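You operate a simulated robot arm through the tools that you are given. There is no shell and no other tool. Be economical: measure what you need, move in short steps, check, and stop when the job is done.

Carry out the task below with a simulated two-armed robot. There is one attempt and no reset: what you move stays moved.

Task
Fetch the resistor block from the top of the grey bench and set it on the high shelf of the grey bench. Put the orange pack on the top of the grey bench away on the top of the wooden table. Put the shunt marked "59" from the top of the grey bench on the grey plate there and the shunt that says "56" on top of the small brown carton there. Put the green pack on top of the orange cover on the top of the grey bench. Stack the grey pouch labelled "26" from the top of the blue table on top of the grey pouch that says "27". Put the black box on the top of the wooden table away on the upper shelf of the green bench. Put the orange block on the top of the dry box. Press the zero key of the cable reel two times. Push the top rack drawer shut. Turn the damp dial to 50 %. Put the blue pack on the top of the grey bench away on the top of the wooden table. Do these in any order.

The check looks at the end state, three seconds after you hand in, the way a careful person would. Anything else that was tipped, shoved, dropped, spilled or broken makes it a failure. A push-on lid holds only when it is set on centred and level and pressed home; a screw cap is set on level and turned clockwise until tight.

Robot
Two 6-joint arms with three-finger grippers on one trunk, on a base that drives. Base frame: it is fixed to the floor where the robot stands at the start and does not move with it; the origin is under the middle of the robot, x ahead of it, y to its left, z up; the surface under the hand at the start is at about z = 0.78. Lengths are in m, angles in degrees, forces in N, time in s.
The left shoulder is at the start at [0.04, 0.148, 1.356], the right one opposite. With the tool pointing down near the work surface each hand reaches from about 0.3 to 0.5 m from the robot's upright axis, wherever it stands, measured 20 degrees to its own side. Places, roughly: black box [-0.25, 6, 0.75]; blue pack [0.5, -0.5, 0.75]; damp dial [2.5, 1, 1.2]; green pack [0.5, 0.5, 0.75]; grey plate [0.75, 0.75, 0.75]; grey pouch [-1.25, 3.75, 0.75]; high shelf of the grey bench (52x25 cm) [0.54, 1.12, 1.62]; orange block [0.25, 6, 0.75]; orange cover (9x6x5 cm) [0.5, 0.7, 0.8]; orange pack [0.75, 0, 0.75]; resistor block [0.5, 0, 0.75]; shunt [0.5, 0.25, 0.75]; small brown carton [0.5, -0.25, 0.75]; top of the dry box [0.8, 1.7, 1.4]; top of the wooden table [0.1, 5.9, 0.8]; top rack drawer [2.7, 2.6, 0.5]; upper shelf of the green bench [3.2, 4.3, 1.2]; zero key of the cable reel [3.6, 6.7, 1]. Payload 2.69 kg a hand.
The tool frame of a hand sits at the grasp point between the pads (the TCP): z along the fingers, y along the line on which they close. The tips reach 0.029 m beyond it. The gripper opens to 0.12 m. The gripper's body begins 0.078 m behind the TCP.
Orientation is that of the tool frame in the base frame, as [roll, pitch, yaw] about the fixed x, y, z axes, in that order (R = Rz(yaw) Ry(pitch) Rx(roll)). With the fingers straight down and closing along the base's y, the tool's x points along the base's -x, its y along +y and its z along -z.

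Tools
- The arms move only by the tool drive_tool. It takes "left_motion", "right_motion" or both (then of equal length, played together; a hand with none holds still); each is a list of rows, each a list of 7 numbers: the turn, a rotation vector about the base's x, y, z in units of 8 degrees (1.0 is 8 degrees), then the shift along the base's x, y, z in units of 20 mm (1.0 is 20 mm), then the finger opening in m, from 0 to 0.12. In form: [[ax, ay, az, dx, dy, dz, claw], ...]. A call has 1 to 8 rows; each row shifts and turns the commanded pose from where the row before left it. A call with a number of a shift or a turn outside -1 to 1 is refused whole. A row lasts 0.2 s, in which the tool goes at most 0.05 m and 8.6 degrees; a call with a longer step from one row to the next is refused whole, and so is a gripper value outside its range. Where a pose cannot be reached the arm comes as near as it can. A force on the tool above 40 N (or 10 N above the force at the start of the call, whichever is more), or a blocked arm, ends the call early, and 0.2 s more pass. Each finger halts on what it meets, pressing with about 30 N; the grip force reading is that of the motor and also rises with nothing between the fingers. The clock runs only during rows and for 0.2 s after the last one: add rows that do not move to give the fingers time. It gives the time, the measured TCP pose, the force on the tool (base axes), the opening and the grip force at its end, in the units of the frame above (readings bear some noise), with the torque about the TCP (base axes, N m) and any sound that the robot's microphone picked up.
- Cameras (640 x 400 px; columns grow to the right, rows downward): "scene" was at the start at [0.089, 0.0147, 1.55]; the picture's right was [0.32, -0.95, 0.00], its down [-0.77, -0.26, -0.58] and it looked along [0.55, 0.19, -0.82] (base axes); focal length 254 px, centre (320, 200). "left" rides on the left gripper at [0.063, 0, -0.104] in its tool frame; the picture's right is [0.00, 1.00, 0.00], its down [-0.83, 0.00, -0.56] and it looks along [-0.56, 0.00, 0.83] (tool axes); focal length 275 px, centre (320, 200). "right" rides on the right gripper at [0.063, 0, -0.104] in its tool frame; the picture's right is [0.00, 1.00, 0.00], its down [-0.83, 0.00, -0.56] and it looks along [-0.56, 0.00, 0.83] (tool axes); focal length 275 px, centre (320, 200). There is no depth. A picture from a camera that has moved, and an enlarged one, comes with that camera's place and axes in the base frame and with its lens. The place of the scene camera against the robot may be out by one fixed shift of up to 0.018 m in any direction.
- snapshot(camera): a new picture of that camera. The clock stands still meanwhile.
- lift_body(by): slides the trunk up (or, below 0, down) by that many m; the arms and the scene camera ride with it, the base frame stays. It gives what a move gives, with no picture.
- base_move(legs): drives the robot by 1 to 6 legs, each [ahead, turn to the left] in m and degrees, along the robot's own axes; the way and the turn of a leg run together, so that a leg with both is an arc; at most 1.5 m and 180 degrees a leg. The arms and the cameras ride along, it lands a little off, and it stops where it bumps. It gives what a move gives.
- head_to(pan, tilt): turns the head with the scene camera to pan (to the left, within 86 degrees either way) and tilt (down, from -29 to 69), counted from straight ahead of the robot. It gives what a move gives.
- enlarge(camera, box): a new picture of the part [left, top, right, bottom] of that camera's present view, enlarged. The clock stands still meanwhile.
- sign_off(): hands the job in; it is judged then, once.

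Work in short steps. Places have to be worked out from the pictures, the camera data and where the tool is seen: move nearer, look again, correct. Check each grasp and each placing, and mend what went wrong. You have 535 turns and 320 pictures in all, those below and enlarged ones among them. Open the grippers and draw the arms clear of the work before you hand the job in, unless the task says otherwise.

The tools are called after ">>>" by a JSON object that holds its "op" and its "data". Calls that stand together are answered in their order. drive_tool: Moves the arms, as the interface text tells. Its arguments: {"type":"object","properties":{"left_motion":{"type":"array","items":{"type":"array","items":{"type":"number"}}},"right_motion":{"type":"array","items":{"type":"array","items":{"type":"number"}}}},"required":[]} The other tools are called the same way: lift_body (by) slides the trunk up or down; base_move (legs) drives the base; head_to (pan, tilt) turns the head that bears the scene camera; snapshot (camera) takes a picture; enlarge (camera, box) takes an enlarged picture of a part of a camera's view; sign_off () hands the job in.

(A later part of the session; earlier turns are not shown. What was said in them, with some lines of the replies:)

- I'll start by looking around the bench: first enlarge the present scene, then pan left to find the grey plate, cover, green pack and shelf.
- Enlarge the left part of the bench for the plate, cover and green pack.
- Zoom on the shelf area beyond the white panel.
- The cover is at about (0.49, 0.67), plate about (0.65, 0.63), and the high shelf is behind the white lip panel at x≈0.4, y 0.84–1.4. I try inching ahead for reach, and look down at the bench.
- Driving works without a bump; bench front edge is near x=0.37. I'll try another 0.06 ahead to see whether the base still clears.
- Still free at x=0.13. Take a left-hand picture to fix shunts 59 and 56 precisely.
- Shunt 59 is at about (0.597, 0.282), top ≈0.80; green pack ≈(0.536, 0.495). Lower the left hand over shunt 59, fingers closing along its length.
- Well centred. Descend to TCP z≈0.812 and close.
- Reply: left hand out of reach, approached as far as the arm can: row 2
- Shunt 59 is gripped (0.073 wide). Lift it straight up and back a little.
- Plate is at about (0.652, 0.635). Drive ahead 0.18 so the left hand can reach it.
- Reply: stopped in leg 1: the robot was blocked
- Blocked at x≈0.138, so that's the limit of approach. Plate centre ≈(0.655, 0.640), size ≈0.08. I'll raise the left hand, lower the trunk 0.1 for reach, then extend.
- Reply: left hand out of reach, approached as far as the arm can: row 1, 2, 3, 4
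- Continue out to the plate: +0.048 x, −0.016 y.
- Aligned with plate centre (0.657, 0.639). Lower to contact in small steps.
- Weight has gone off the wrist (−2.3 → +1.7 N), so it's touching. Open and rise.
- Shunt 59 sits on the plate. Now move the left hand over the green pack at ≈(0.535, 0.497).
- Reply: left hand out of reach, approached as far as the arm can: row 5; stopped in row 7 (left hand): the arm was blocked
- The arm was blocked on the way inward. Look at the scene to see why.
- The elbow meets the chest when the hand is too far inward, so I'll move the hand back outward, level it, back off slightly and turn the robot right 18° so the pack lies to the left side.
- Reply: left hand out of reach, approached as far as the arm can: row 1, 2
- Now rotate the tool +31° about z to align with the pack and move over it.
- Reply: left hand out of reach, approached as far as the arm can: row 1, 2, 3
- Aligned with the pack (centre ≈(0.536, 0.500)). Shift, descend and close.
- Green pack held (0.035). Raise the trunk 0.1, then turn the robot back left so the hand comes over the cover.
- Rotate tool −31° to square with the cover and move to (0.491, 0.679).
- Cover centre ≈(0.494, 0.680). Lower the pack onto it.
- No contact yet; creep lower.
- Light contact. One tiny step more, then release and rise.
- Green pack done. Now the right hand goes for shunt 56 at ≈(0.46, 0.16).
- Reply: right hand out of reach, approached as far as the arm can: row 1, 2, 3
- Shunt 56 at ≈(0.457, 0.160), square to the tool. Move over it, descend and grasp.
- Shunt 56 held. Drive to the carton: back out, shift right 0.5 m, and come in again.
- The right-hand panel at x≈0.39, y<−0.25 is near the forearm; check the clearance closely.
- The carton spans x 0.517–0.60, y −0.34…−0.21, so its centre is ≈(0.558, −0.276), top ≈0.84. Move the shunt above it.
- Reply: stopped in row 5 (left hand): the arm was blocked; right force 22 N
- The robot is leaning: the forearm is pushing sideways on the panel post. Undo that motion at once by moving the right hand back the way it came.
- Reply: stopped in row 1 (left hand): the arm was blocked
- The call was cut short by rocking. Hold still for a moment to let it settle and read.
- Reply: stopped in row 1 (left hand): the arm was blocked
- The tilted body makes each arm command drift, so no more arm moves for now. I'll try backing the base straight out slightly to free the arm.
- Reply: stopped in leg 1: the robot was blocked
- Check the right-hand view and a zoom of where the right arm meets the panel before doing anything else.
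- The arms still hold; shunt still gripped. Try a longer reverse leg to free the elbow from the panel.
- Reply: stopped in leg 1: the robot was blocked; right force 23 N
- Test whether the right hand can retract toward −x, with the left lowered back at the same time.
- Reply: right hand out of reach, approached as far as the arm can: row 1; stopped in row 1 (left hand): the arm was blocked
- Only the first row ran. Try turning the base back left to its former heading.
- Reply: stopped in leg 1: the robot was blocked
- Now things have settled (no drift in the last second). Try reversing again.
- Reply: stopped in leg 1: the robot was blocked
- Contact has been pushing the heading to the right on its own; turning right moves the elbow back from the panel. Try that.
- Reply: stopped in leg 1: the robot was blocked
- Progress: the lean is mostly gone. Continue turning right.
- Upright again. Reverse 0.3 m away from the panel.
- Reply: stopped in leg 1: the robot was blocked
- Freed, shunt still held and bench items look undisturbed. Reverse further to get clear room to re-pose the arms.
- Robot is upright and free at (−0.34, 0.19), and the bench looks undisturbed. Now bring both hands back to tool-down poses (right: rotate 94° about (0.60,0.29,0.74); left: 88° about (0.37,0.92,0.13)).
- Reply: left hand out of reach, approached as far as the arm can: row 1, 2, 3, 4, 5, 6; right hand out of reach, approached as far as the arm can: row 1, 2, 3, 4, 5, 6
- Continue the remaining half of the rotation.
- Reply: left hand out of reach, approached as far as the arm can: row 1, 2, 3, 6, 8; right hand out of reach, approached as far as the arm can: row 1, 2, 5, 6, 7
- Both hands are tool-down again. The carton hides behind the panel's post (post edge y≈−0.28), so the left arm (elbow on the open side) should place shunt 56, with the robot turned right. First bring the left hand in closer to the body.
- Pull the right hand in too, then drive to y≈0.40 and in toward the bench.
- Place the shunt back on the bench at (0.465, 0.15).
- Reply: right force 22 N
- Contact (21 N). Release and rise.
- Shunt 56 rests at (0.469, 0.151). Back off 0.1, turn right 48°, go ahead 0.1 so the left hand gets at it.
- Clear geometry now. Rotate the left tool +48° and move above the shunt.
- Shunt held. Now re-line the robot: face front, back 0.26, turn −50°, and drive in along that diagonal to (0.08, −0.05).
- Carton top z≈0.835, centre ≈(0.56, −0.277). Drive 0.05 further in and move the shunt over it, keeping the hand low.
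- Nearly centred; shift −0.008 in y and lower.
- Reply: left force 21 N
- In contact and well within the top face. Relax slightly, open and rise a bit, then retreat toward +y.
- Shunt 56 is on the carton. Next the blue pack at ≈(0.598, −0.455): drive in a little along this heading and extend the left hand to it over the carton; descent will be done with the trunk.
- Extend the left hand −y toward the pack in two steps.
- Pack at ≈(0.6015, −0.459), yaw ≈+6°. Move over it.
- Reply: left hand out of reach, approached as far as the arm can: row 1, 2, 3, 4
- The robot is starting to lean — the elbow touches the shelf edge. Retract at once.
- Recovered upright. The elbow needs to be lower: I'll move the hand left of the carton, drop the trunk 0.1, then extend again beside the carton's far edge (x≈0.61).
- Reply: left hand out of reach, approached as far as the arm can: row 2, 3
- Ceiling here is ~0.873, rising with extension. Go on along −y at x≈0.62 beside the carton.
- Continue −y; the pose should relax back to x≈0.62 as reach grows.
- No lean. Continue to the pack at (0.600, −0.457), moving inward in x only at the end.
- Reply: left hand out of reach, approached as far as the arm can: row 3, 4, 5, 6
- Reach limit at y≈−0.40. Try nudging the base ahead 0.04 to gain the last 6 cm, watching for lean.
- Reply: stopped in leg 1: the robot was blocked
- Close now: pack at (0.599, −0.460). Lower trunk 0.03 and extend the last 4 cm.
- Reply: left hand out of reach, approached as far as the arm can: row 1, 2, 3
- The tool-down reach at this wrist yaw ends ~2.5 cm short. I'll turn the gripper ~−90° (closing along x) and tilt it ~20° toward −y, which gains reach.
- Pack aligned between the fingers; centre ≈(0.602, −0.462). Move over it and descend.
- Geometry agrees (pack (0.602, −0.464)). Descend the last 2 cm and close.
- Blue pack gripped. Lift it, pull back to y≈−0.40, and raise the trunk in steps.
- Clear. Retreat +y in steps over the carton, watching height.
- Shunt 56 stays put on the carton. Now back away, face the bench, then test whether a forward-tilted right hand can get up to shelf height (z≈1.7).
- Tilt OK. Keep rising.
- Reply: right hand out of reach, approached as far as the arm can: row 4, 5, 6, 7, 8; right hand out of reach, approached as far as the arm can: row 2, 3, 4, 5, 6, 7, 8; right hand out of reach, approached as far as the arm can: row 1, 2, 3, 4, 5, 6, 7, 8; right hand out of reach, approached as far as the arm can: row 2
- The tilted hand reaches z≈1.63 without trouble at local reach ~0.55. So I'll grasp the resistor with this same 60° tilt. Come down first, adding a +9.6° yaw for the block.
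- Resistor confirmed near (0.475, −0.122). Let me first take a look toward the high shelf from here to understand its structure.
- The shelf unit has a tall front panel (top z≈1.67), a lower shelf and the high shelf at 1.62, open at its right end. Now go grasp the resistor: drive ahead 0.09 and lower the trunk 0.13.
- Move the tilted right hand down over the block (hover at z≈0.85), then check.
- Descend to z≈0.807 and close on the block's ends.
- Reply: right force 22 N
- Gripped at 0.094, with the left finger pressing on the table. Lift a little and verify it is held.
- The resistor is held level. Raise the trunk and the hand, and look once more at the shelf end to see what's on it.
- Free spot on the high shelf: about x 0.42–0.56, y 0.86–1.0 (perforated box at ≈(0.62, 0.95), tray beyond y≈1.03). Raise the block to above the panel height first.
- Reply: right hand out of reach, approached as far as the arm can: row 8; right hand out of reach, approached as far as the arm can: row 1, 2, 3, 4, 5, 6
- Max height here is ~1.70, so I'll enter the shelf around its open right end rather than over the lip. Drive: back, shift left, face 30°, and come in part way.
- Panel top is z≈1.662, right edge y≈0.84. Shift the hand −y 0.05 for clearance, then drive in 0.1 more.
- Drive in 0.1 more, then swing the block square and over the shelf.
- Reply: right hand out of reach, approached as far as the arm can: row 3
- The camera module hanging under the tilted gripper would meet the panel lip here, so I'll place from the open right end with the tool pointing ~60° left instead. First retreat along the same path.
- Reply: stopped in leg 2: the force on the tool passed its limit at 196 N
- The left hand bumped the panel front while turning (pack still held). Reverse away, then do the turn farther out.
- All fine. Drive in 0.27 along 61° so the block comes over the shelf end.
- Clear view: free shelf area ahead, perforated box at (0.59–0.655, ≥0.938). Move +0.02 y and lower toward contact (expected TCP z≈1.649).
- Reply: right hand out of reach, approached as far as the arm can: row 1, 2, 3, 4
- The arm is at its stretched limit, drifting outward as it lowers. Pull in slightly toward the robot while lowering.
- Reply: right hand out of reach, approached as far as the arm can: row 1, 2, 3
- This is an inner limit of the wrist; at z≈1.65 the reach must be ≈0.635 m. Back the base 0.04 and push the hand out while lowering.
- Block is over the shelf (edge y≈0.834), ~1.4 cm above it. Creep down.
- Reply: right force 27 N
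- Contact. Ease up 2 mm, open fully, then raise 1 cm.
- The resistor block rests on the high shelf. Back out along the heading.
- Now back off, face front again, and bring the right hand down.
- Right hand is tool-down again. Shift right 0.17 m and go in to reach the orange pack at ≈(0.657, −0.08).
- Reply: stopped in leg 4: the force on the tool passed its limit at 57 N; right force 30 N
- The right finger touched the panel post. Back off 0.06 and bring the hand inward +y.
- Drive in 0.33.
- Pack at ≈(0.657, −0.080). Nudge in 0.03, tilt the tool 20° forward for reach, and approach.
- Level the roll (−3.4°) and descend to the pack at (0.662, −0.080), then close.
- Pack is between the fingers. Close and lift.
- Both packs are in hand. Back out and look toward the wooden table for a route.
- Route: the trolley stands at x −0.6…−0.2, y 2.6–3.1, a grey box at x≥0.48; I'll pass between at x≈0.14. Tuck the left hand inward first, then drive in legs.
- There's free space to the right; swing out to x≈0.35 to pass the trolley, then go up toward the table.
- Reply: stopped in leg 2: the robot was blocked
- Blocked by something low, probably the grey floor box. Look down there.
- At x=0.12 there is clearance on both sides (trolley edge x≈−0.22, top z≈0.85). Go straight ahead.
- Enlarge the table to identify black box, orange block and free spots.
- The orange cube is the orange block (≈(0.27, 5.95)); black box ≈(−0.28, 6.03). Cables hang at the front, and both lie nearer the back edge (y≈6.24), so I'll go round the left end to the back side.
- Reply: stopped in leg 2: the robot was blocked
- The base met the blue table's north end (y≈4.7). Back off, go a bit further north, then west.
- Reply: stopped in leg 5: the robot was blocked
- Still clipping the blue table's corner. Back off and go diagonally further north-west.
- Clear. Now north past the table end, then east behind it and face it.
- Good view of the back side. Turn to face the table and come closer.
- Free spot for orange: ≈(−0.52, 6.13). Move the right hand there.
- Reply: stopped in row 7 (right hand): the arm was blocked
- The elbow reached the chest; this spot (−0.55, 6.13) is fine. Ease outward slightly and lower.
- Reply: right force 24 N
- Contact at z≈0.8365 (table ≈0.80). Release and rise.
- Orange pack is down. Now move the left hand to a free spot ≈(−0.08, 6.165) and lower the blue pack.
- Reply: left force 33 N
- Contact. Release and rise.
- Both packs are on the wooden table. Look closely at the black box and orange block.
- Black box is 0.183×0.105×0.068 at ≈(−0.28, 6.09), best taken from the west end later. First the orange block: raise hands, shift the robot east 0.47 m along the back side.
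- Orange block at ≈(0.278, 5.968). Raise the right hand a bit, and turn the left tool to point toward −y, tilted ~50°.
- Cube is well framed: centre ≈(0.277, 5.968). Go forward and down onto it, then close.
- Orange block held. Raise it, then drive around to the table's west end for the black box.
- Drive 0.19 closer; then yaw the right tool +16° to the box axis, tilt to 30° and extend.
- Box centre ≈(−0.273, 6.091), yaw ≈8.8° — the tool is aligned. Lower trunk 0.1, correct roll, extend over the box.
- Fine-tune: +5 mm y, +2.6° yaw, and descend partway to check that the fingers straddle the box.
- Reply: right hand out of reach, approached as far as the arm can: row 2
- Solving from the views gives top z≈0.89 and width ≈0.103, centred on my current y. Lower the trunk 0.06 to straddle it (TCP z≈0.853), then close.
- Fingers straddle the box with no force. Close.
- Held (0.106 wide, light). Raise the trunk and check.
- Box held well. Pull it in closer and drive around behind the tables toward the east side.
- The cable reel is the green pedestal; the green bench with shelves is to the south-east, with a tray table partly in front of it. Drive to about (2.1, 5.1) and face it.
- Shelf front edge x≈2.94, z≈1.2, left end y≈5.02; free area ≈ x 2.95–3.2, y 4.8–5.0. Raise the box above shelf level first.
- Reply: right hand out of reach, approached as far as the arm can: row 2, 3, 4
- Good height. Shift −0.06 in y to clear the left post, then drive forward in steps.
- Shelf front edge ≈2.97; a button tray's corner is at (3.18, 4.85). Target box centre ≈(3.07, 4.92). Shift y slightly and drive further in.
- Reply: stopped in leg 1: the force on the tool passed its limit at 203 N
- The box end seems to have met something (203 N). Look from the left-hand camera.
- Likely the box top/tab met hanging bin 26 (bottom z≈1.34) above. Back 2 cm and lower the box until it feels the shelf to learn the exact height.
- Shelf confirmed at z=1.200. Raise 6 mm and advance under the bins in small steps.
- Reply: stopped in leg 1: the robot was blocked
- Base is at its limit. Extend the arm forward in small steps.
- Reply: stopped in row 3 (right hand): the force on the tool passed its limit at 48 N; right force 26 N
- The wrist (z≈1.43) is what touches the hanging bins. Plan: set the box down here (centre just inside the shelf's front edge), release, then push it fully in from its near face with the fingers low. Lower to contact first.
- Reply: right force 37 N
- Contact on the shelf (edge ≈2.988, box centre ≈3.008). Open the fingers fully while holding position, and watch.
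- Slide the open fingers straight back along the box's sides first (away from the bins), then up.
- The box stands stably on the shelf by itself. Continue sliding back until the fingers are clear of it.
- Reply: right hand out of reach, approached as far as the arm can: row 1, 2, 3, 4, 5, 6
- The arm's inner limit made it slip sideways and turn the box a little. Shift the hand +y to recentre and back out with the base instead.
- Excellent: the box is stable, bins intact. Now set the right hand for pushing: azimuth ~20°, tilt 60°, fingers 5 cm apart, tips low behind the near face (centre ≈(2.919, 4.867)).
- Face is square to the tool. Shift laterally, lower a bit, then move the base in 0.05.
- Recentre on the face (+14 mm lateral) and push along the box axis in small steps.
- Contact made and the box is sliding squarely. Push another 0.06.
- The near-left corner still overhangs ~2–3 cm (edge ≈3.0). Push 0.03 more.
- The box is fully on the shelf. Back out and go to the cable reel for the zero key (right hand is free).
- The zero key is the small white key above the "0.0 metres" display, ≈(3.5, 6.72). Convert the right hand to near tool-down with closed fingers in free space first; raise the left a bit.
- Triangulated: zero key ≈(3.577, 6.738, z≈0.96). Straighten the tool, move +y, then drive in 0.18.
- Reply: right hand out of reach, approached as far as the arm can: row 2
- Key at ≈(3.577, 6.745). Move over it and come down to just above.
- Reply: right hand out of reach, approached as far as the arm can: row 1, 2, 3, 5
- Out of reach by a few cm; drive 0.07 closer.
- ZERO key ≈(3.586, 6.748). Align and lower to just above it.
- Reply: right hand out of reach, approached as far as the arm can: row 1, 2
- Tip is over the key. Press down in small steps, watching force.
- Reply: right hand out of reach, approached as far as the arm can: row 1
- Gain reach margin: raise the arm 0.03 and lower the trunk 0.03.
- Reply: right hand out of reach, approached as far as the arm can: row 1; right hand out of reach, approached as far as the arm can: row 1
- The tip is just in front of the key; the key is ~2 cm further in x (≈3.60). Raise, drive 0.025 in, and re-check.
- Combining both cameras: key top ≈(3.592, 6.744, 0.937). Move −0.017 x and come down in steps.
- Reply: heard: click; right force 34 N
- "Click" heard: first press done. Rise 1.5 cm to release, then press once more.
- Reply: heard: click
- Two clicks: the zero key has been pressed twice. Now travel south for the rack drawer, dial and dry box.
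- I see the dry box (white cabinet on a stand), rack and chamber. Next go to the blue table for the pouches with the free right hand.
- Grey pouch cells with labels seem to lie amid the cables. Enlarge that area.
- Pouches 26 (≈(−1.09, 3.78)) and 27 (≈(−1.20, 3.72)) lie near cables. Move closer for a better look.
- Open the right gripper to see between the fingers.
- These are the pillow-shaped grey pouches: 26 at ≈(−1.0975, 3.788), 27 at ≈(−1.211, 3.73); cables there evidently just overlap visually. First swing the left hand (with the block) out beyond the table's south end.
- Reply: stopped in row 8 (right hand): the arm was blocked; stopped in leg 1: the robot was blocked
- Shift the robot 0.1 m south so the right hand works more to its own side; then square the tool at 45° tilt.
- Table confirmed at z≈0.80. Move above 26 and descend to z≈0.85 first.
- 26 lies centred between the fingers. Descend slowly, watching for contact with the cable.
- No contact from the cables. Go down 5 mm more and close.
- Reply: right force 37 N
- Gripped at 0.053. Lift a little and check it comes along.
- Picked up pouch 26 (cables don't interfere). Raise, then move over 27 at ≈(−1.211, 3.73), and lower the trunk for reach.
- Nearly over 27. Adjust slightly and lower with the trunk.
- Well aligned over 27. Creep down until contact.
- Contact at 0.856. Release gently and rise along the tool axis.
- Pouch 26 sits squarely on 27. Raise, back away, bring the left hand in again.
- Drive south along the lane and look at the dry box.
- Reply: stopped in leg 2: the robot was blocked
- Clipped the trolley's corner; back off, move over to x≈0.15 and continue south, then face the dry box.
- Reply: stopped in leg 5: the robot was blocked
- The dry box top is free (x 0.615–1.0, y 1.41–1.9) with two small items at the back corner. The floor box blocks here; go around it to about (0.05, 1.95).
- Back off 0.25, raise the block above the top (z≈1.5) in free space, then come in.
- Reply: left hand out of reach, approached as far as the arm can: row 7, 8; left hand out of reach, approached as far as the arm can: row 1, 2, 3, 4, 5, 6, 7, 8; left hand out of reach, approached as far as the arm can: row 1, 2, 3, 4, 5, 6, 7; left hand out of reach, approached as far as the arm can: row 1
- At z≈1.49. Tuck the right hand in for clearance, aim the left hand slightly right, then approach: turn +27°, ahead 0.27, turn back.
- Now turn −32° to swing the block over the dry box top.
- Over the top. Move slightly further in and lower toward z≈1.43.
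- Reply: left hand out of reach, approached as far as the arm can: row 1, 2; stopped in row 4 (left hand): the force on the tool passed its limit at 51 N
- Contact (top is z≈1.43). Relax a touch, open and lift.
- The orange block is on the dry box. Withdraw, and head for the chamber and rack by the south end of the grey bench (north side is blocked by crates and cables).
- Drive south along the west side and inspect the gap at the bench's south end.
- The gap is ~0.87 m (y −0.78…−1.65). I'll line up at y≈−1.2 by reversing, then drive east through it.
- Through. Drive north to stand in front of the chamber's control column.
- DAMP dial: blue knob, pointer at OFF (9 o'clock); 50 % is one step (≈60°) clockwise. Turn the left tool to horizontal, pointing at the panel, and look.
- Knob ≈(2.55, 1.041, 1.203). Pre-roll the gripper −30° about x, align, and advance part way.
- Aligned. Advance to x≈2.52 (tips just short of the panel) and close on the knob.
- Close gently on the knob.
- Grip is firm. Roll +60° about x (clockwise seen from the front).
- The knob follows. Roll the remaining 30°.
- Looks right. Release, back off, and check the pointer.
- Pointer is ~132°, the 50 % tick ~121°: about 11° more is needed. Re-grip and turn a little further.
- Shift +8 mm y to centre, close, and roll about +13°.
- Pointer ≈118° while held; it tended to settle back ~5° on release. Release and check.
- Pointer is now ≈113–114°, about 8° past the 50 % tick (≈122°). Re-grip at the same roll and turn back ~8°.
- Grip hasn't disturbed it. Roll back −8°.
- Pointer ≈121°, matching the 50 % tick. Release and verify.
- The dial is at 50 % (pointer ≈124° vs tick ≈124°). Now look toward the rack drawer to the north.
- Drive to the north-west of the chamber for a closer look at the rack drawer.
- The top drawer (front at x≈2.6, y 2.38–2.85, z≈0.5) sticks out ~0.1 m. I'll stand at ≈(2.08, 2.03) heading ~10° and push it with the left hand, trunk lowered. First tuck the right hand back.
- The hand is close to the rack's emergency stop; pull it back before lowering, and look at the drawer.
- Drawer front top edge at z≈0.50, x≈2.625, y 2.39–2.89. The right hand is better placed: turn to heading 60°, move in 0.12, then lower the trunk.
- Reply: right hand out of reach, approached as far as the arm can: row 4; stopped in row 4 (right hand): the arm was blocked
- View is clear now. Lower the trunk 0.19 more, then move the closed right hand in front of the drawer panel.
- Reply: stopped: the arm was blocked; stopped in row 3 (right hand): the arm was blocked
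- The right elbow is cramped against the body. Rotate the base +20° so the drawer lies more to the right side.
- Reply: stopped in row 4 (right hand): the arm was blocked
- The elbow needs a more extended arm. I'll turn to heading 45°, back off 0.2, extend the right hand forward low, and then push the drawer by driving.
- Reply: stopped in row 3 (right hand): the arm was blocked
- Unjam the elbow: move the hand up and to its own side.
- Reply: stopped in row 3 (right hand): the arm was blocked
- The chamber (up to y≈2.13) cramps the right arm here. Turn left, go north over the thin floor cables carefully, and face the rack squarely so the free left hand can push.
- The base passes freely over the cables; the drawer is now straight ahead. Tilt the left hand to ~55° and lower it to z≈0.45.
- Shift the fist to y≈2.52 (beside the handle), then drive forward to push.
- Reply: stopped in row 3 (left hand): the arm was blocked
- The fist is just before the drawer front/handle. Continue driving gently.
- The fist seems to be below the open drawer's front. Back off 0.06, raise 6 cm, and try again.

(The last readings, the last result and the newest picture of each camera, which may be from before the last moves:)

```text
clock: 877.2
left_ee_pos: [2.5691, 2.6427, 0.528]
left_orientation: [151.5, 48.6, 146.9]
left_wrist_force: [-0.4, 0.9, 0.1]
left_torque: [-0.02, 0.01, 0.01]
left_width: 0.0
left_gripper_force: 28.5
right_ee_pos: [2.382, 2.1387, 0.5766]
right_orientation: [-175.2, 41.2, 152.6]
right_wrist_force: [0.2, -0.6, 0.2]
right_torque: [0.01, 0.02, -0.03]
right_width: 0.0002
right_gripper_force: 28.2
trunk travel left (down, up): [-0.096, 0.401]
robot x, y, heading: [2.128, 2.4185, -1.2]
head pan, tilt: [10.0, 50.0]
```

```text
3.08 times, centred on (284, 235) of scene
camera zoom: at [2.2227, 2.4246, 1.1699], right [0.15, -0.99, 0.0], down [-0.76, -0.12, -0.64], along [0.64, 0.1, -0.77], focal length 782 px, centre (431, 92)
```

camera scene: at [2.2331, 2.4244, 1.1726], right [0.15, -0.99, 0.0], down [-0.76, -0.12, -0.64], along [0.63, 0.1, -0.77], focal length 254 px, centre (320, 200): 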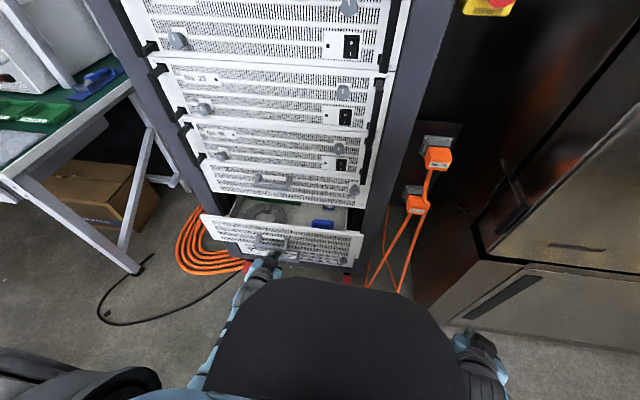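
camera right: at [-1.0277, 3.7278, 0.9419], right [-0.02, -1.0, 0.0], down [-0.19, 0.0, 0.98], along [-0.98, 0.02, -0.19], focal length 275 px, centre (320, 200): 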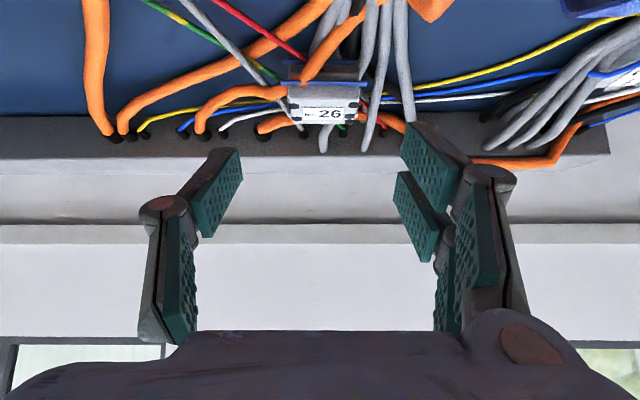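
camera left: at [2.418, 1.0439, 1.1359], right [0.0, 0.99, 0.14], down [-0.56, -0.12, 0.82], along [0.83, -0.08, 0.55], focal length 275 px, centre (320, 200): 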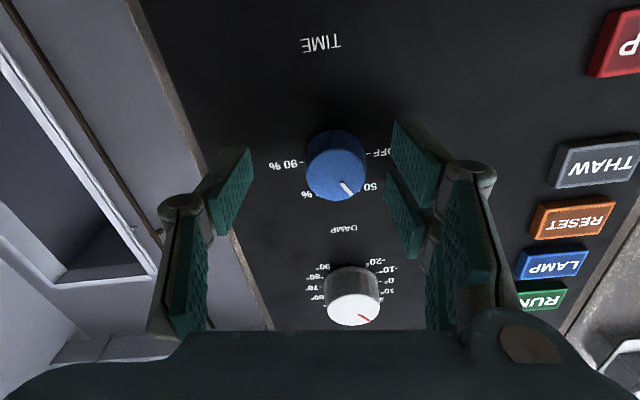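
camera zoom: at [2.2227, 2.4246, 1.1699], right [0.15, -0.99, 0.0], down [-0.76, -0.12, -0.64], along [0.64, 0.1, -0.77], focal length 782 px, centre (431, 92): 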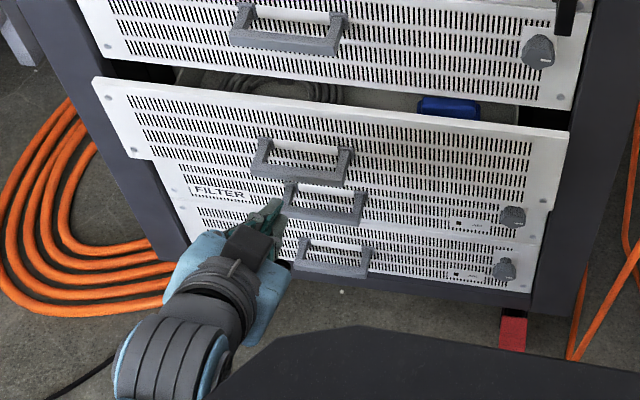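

The tip is still a bit below the open drawer's lower edge. Raise 7 cm more.

>>> {"op": "drive_tool", "data": {"left_motion": [[0, 0, 0, -0.3, 0.5, 1, 0.0], [0, 0, 0, 0, 0.5, 1, 0.0], [0, 0, 0, 0, 0.5, 1, 0.0], [0, 0, 0, 0, 0.5, 0.5, 0.0], [0, 0, 0, 0, 0, 0, 0.0]]}}

>>> {"op": "enlarge", "data": {"camera": "scene", "box": [180, 170, 388, 300]}}

```text
clock: 878.4
left_ee_pos: [2.564, 2.6836, 0.5976]
left_orientation: [151.4, 48.7, 146.8]
left_wrist_force: [1.0, -1.2, 0.1]
left_torque: [0.02, 0.01, 0.01]
left_width: 0.0001
left_gripper_force: 29.0
right_ee_pos: [2.3801, 2.1401, 0.5745]
right_orientation: [-175.2, 41.0, 152.6]
right_wrist_force: [0.1, 0.3, -0.1]
right_torque: [0.0, 0.01, -0.01]
right_width: 0.0
right_gripper_force: 28.4
trunk travel left (down, up): [-0.096, 0.401]
robot x, y, heading: [2.1253, 2.4223, -1.1]
head pan, tilt: [10.0, 50.0]
```

```text
3.08 times, centred on (284, 235) of scene
camera zoom: at [2.2226, 2.4246, 1.1696], right [0.15, -0.99, 0.0], down [-0.76, -0.12, -0.64], along [0.64, 0.1, -0.77], focal length 782 px, centre (431, 92)
```

zoom: 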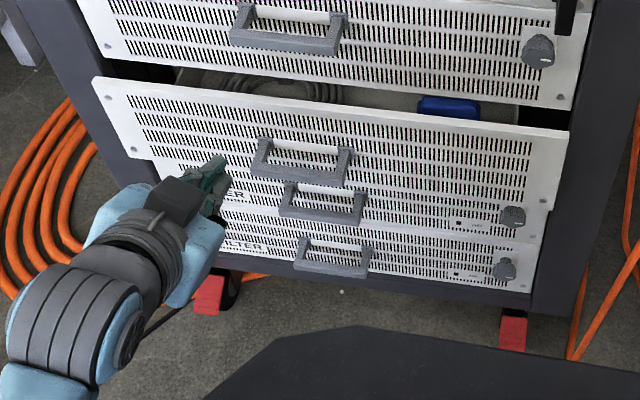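

Now the tip is level with the drawer front, left of the handle. Drive forward in small steps.

>>> {"op": "base_move", "data": {"legs": [[0.06, 0]]}}

>>> {"op": "enlarge", "data": {"camera": "scene", "box": [180, 170, 388, 300]}}

```text
clock: 879.4
left_ee_pos: [2.6223, 2.6817, 0.5963]
left_orientation: [151.5, 48.6, 146.8]
left_wrist_force: [0.0, 0.2, -0.6]
left_torque: [-0.04, -0.01, 0.05]
left_width: 0.0
left_gripper_force: 28.6
right_ee_pos: [2.4402, 2.1372, 0.5738]
right_orientation: [-175.0, 40.9, 152.6]
right_wrist_force: [0.3, 0.0, -0.4]
right_torque: [0.01, 0.0, -0.02]
right_width: 0.0001
right_gripper_force: 28.6
trunk travel left (down, up): [-0.096, 0.401]
robot x, y, heading: [2.189, 2.4228, -1.3]
head pan, tilt: [10.0, 50.0]
```

```text
3.08 times, centred on (284, 235) of scene
camera zoom: at [2.2838, 2.4233, 1.1693], right [0.15, -0.99, 0.0], down [-0.76, -0.12, -0.64], along [0.63, 0.1, -0.77], focal length 782 px, centre (431, 92)
```

zoom: 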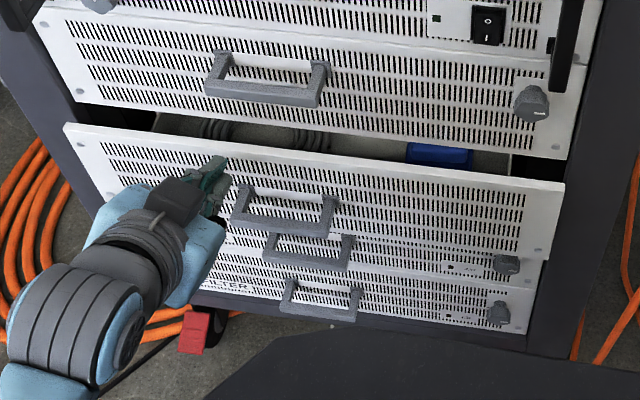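

>>> {"op": "base_move", "data": {"legs": [[0.05, 0]]}}

>>> {"op": "enlarge", "data": {"camera": "scene", "box": [180, 170, 388, 300]}}

```text
clock: 880.3
left_ee_pos: [2.674, 2.6802, 0.5965]
left_orientation: [151.5, 48.6, 146.9]
left_wrist_force: [-0.2, -0.1, 0.0]
left_torque: [-0.01, 0.02, -0.02]
left_width: 0.0
left_gripper_force: 28.4
right_ee_pos: [2.4865, 2.1358, 0.5739]
right_orientation: [-175.1, 41.0, 152.5]
right_wrist_force: [0.6, 0.7, 0.1]
right_torque: [-0.03, -0.01, -0.05]
right_width: 0.0001
right_gripper_force: 28.5
trunk travel left (down, up): [-0.096, 0.401]
robot x, y, heading: [2.2385, 2.4216, -1.3]
head pan, tilt: [10.0, 50.0]
```

```text
3.08 times, centred on (284, 235) of scene
camera zoom: at [2.3326, 2.4221, 1.1687], right [0.15, -0.99, 0.0], down [-0.76, -0.12, -0.64], along [0.63, 0.1, -0.77], focal length 782 px, centre (431, 92)
```

zoom: 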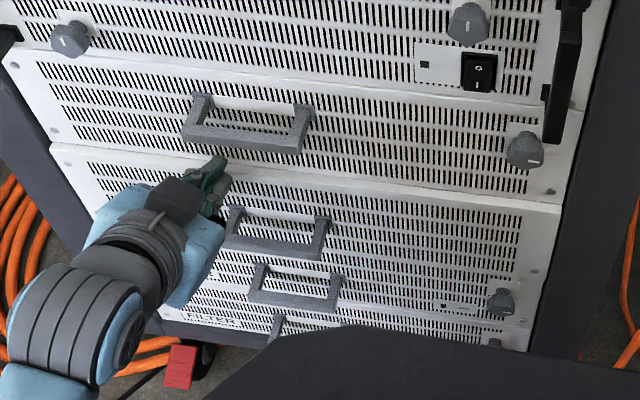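

The drawer has slid nearly shut. Push a little more until it meets resistance.

>>> {"op": "base_move", "data": {"legs": [[0.03, 0]]}}

>>> {"op": "enlarge", "data": {"camera": "scene", "box": [180, 170, 388, 300]}}

```text
clock: 881.1
left_ee_pos: [2.678, 2.6787, 0.5968]
left_orientation: [151.4, 48.6, 146.7]
left_wrist_force: [-28.4, 3.7, 15.7]
left_torque: [-0.03, -0.62, 0.15]
left_width: 0.0003
left_gripper_force: 28.7
right_ee_pos: [2.4952, 2.1373, 0.5776]
right_orientation: [-175.8, 41.4, 151.9]
right_wrist_force: [-0.4, -0.1, 0.0]
right_torque: [-0.01, -0.02, 0.02]
right_width: 0.0
right_gripper_force: 28.3
trunk travel left (down, up): [-0.096, 0.401]
robot x, y, heading: [2.2418, 2.4161, -1.0]
head pan, tilt: [10.0, 50.0]
stopped in leg 1: the force on the tool passed its limit at 92 N (the readings are from after the stop); the commanded pose is now the measured one
```

```text
3.08 times, centred on (284, 235) of scene
camera zoom: at [2.3371, 2.4215, 1.1686], right [0.16, -0.99, 0.0], down [-0.75, -0.12, -0.65], along [0.64, 0.1, -0.76], focal length 782 px, centre (431, 92)
```

zoom: 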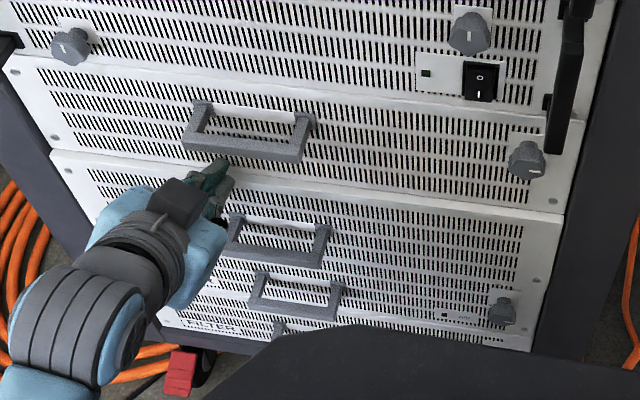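

Hard stop reached. Back away and verify the drawer is flush.

>>> {"op": "base_move", "data": {"legs": [[-0.25, 0]]}}

>>> {"op": "snapshot", "data": {"camera": "scene"}}

>>> {"op": "enlarge", "data": {"camera": "scene", "box": [200, 110, 392, 230]}}

```text
clock: 882.9
left_ee_pos: [2.4353, 2.683, 0.5953]
left_orientation: [151.7, 48.3, 146.8]
left_wrist_force: [0.2, 0.5, 0.0]
left_torque: [0.02, -0.06, 0.02]
left_width: 0.0
left_gripper_force: 28.2
right_ee_pos: [2.2455, 2.1412, 0.5749]
right_orientation: [-175.1, 40.8, 152.2]
right_wrist_force: [-0.2, 0.1, -0.1]
right_torque: [0.02, 0.0, 0.04]
right_width: 0.0
right_gripper_force: 29.0
trunk travel left (down, up): [-0.096, 0.401]
robot x, y, heading: [1.9986, 2.4272, -1.2]
head pan, tilt: [10.0, 50.0]
```

```text
61 pictures are left
camera scene: at [2.095, 2.4272, 1.1686], right [0.15, -0.99, 0.0], down [-0.76, -0.12, -0.64], along [0.64, 0.1, -0.77], focal length 254 px, centre (320, 200)
```

scene: 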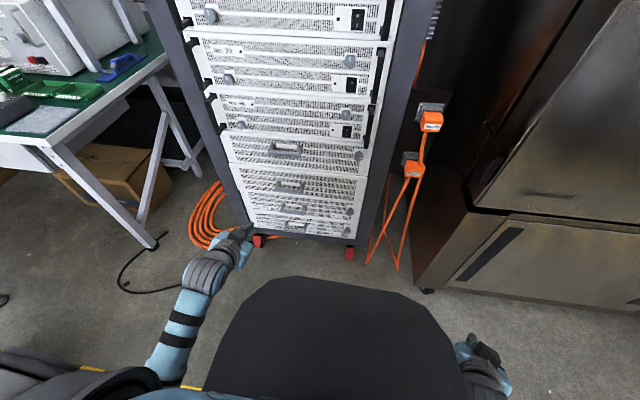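

```text
3.33 times, centred on (296, 170) of scene
camera zoom: at [2.095, 2.4272, 1.1686], right [0.15, -0.99, 0.0], down [-0.76, -0.12, -0.64], along [0.64, 0.1, -0.77], focal length 847 px, centre (400, 300)
```

zoom: 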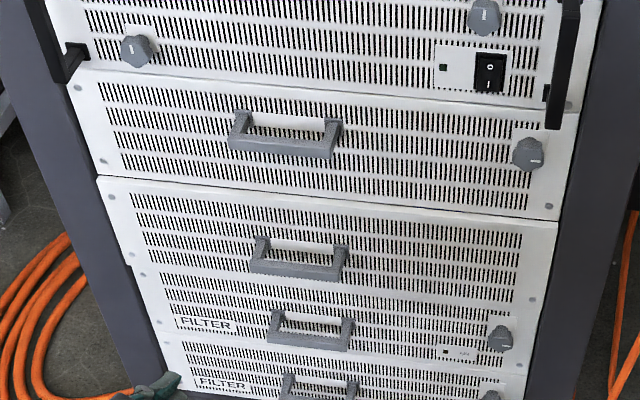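

The drawer is flush. Everything is done; open the grippers and draw the arms clear, backing off a little.

>>> {"op": "drive_tool", "data": {"left_motion": [[0, 0, 0, -0.5, 0, 0.5, 0.08], [0, 0, 0, -0.5, 0, 0.5, 0.08], [0, 0, 0, 0, 0, 0, 0.08]], "right_motion": [[0, 0, 0, 0, 0, 0, 0.08], [0, 0, 0, 0, 0, 0, 0.08], [0, 0, 0, 0, 0, 0, 0.08]]}}

>>> {"op": "lift_body", "data": {"by": 0.3}}

>>> {"op": "head_to", "data": {"pan": -80, "tilt": 20}}

>>> {"op": "snapshot", "data": {"camera": "scene"}}

```text
clock: 883.7
left_ee_pos: [2.4137, 2.6856, 0.6136]
left_orientation: [151.8, 48.4, 146.9]
left_wrist_force: [-0.3, -0.4, 0.7]
left_torque: [0.0, 0.04, 0.01]
left_width: 0.08
left_gripper_force: 0.1
right_ee_pos: [2.2439, 2.1406, 0.5735]
right_orientation: [-175.1, 40.5, 152.3]
right_wrist_force: [-0.4, -1.1, -0.5]
right_torque: [0.03, 0.0, 0.0]
right_width: 0.0803
right_gripper_force: 0.0
trunk travel left (down, up): [-0.096, 0.401]
robot x, y, heading: [1.9998, 2.4227, -1.1]
head pan, tilt: [10.0, 50.0]
```

```text
clock: 886.7
left_ee_pos: [2.4151, 2.685, 0.9145]
left_orientation: [151.9, 48.3, 146.9]
left_wrist_force: [0.8, -0.3, 0.0]
left_torque: [0.0, 0.01, 0.01]
left_width: 0.08
left_gripper_force: 0.1
right_ee_pos: [2.2456, 2.141, 0.8744]
right_orientation: [-175.0, 40.5, 152.3]
right_wrist_force: [-0.5, 0.0, -0.6]
right_torque: [0.02, -0.01, 0.02]
right_width: 0.0802
right_gripper_force: 0.0
trunk travel left (down, up): [-0.396, 0.101]
robot x, y, heading: [2.0018, 2.4283, -1.5]
head pan, tilt: [10.0, 50.0]
```

```text
clock: 888.3
left_ee_pos: [2.4152, 2.6841, 0.9149]
left_orientation: [151.8, 48.4, 146.9]
left_wrist_force: [-0.2, 0.4, 0.2]
left_torque: [-0.01, -0.02, -0.03]
left_width: 0.0797
left_gripper_force: 0.1
right_ee_pos: [2.2448, 2.1418, 0.8749]
right_orientation: [-175.1, 40.6, 152.3]
right_wrist_force: [-0.2, -0.3, 0.4]
right_torque: [-0.03, -0.03, 0.02]
right_width: 0.0803
right_gripper_force: 0.1
trunk travel left (down, up): [-0.396, 0.101]
robot x, y, heading: [2.0016, 2.4253, -1.1]
head pan, tilt: [-80.0, 20.0]
```

```text
59 pictures are left
camera scene: at [2.0338, 2.3234, 1.5143], right [-0.99, -0.15, 0.0], down [-0.05, 0.34, -0.94], along [0.14, -0.93, -0.34], focal length 254 px, centre (320, 200)
```

scene: 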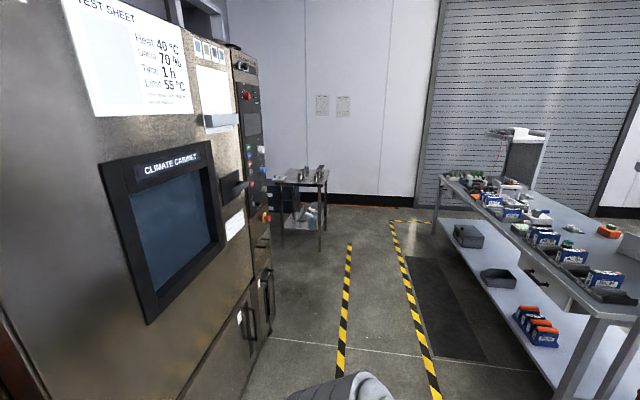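

Enlarge the grey bench for a last check.

>>> {"op": "enlarge", "data": {"camera": "scene", "box": [430, 150, 640, 300]}}

```text
2.67 times, centred on (535, 225) of scene
camera zoom: at [2.0338, 2.3234, 1.5143], right [-0.99, -0.15, 0.0], down [-0.05, 0.34, -0.94], along [0.14, -0.93, -0.34], focal length 678 px, centre (-253, 133)
```

zoom: 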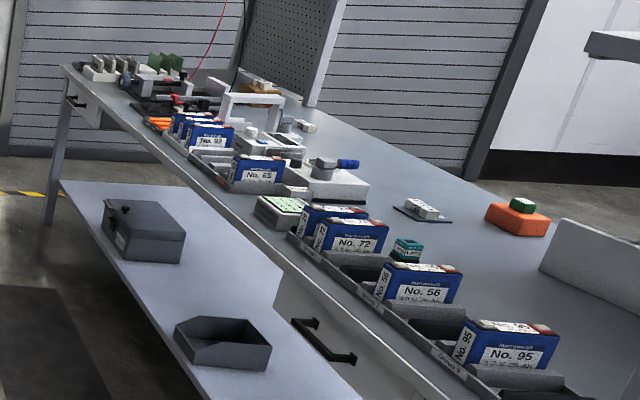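

The bench is in order: shunt 59 on the plate, green pack on the orange cover, shunt 56 on the carton. Hand the job in.

>>> {"op": "sign_off", "data": {}}

```text
The job is handed in.
```

I finished every item on the list and handed the job in, with both grippers open and the arms clear.

- **Checks:** I checked each placing by camera. The zero key clicked once per press, the dial pointer lines up with the 50 % mark, and the top rack drawer is flush.
- **Bumps:** The robot bumped several fixed things along the way, some of them hard. These were the grey bench's side panels (the worst about 196 N), the trolley, the blue table's corner, a floor box, and the hanging bins 26 and 29 (about 203 N). I saw nothing out of place afterwards, though I only looked closely at the bins and the grey bench.
- **Cables:** To reach the drawer, the robot drove over the loose floor cables in front of the rack.
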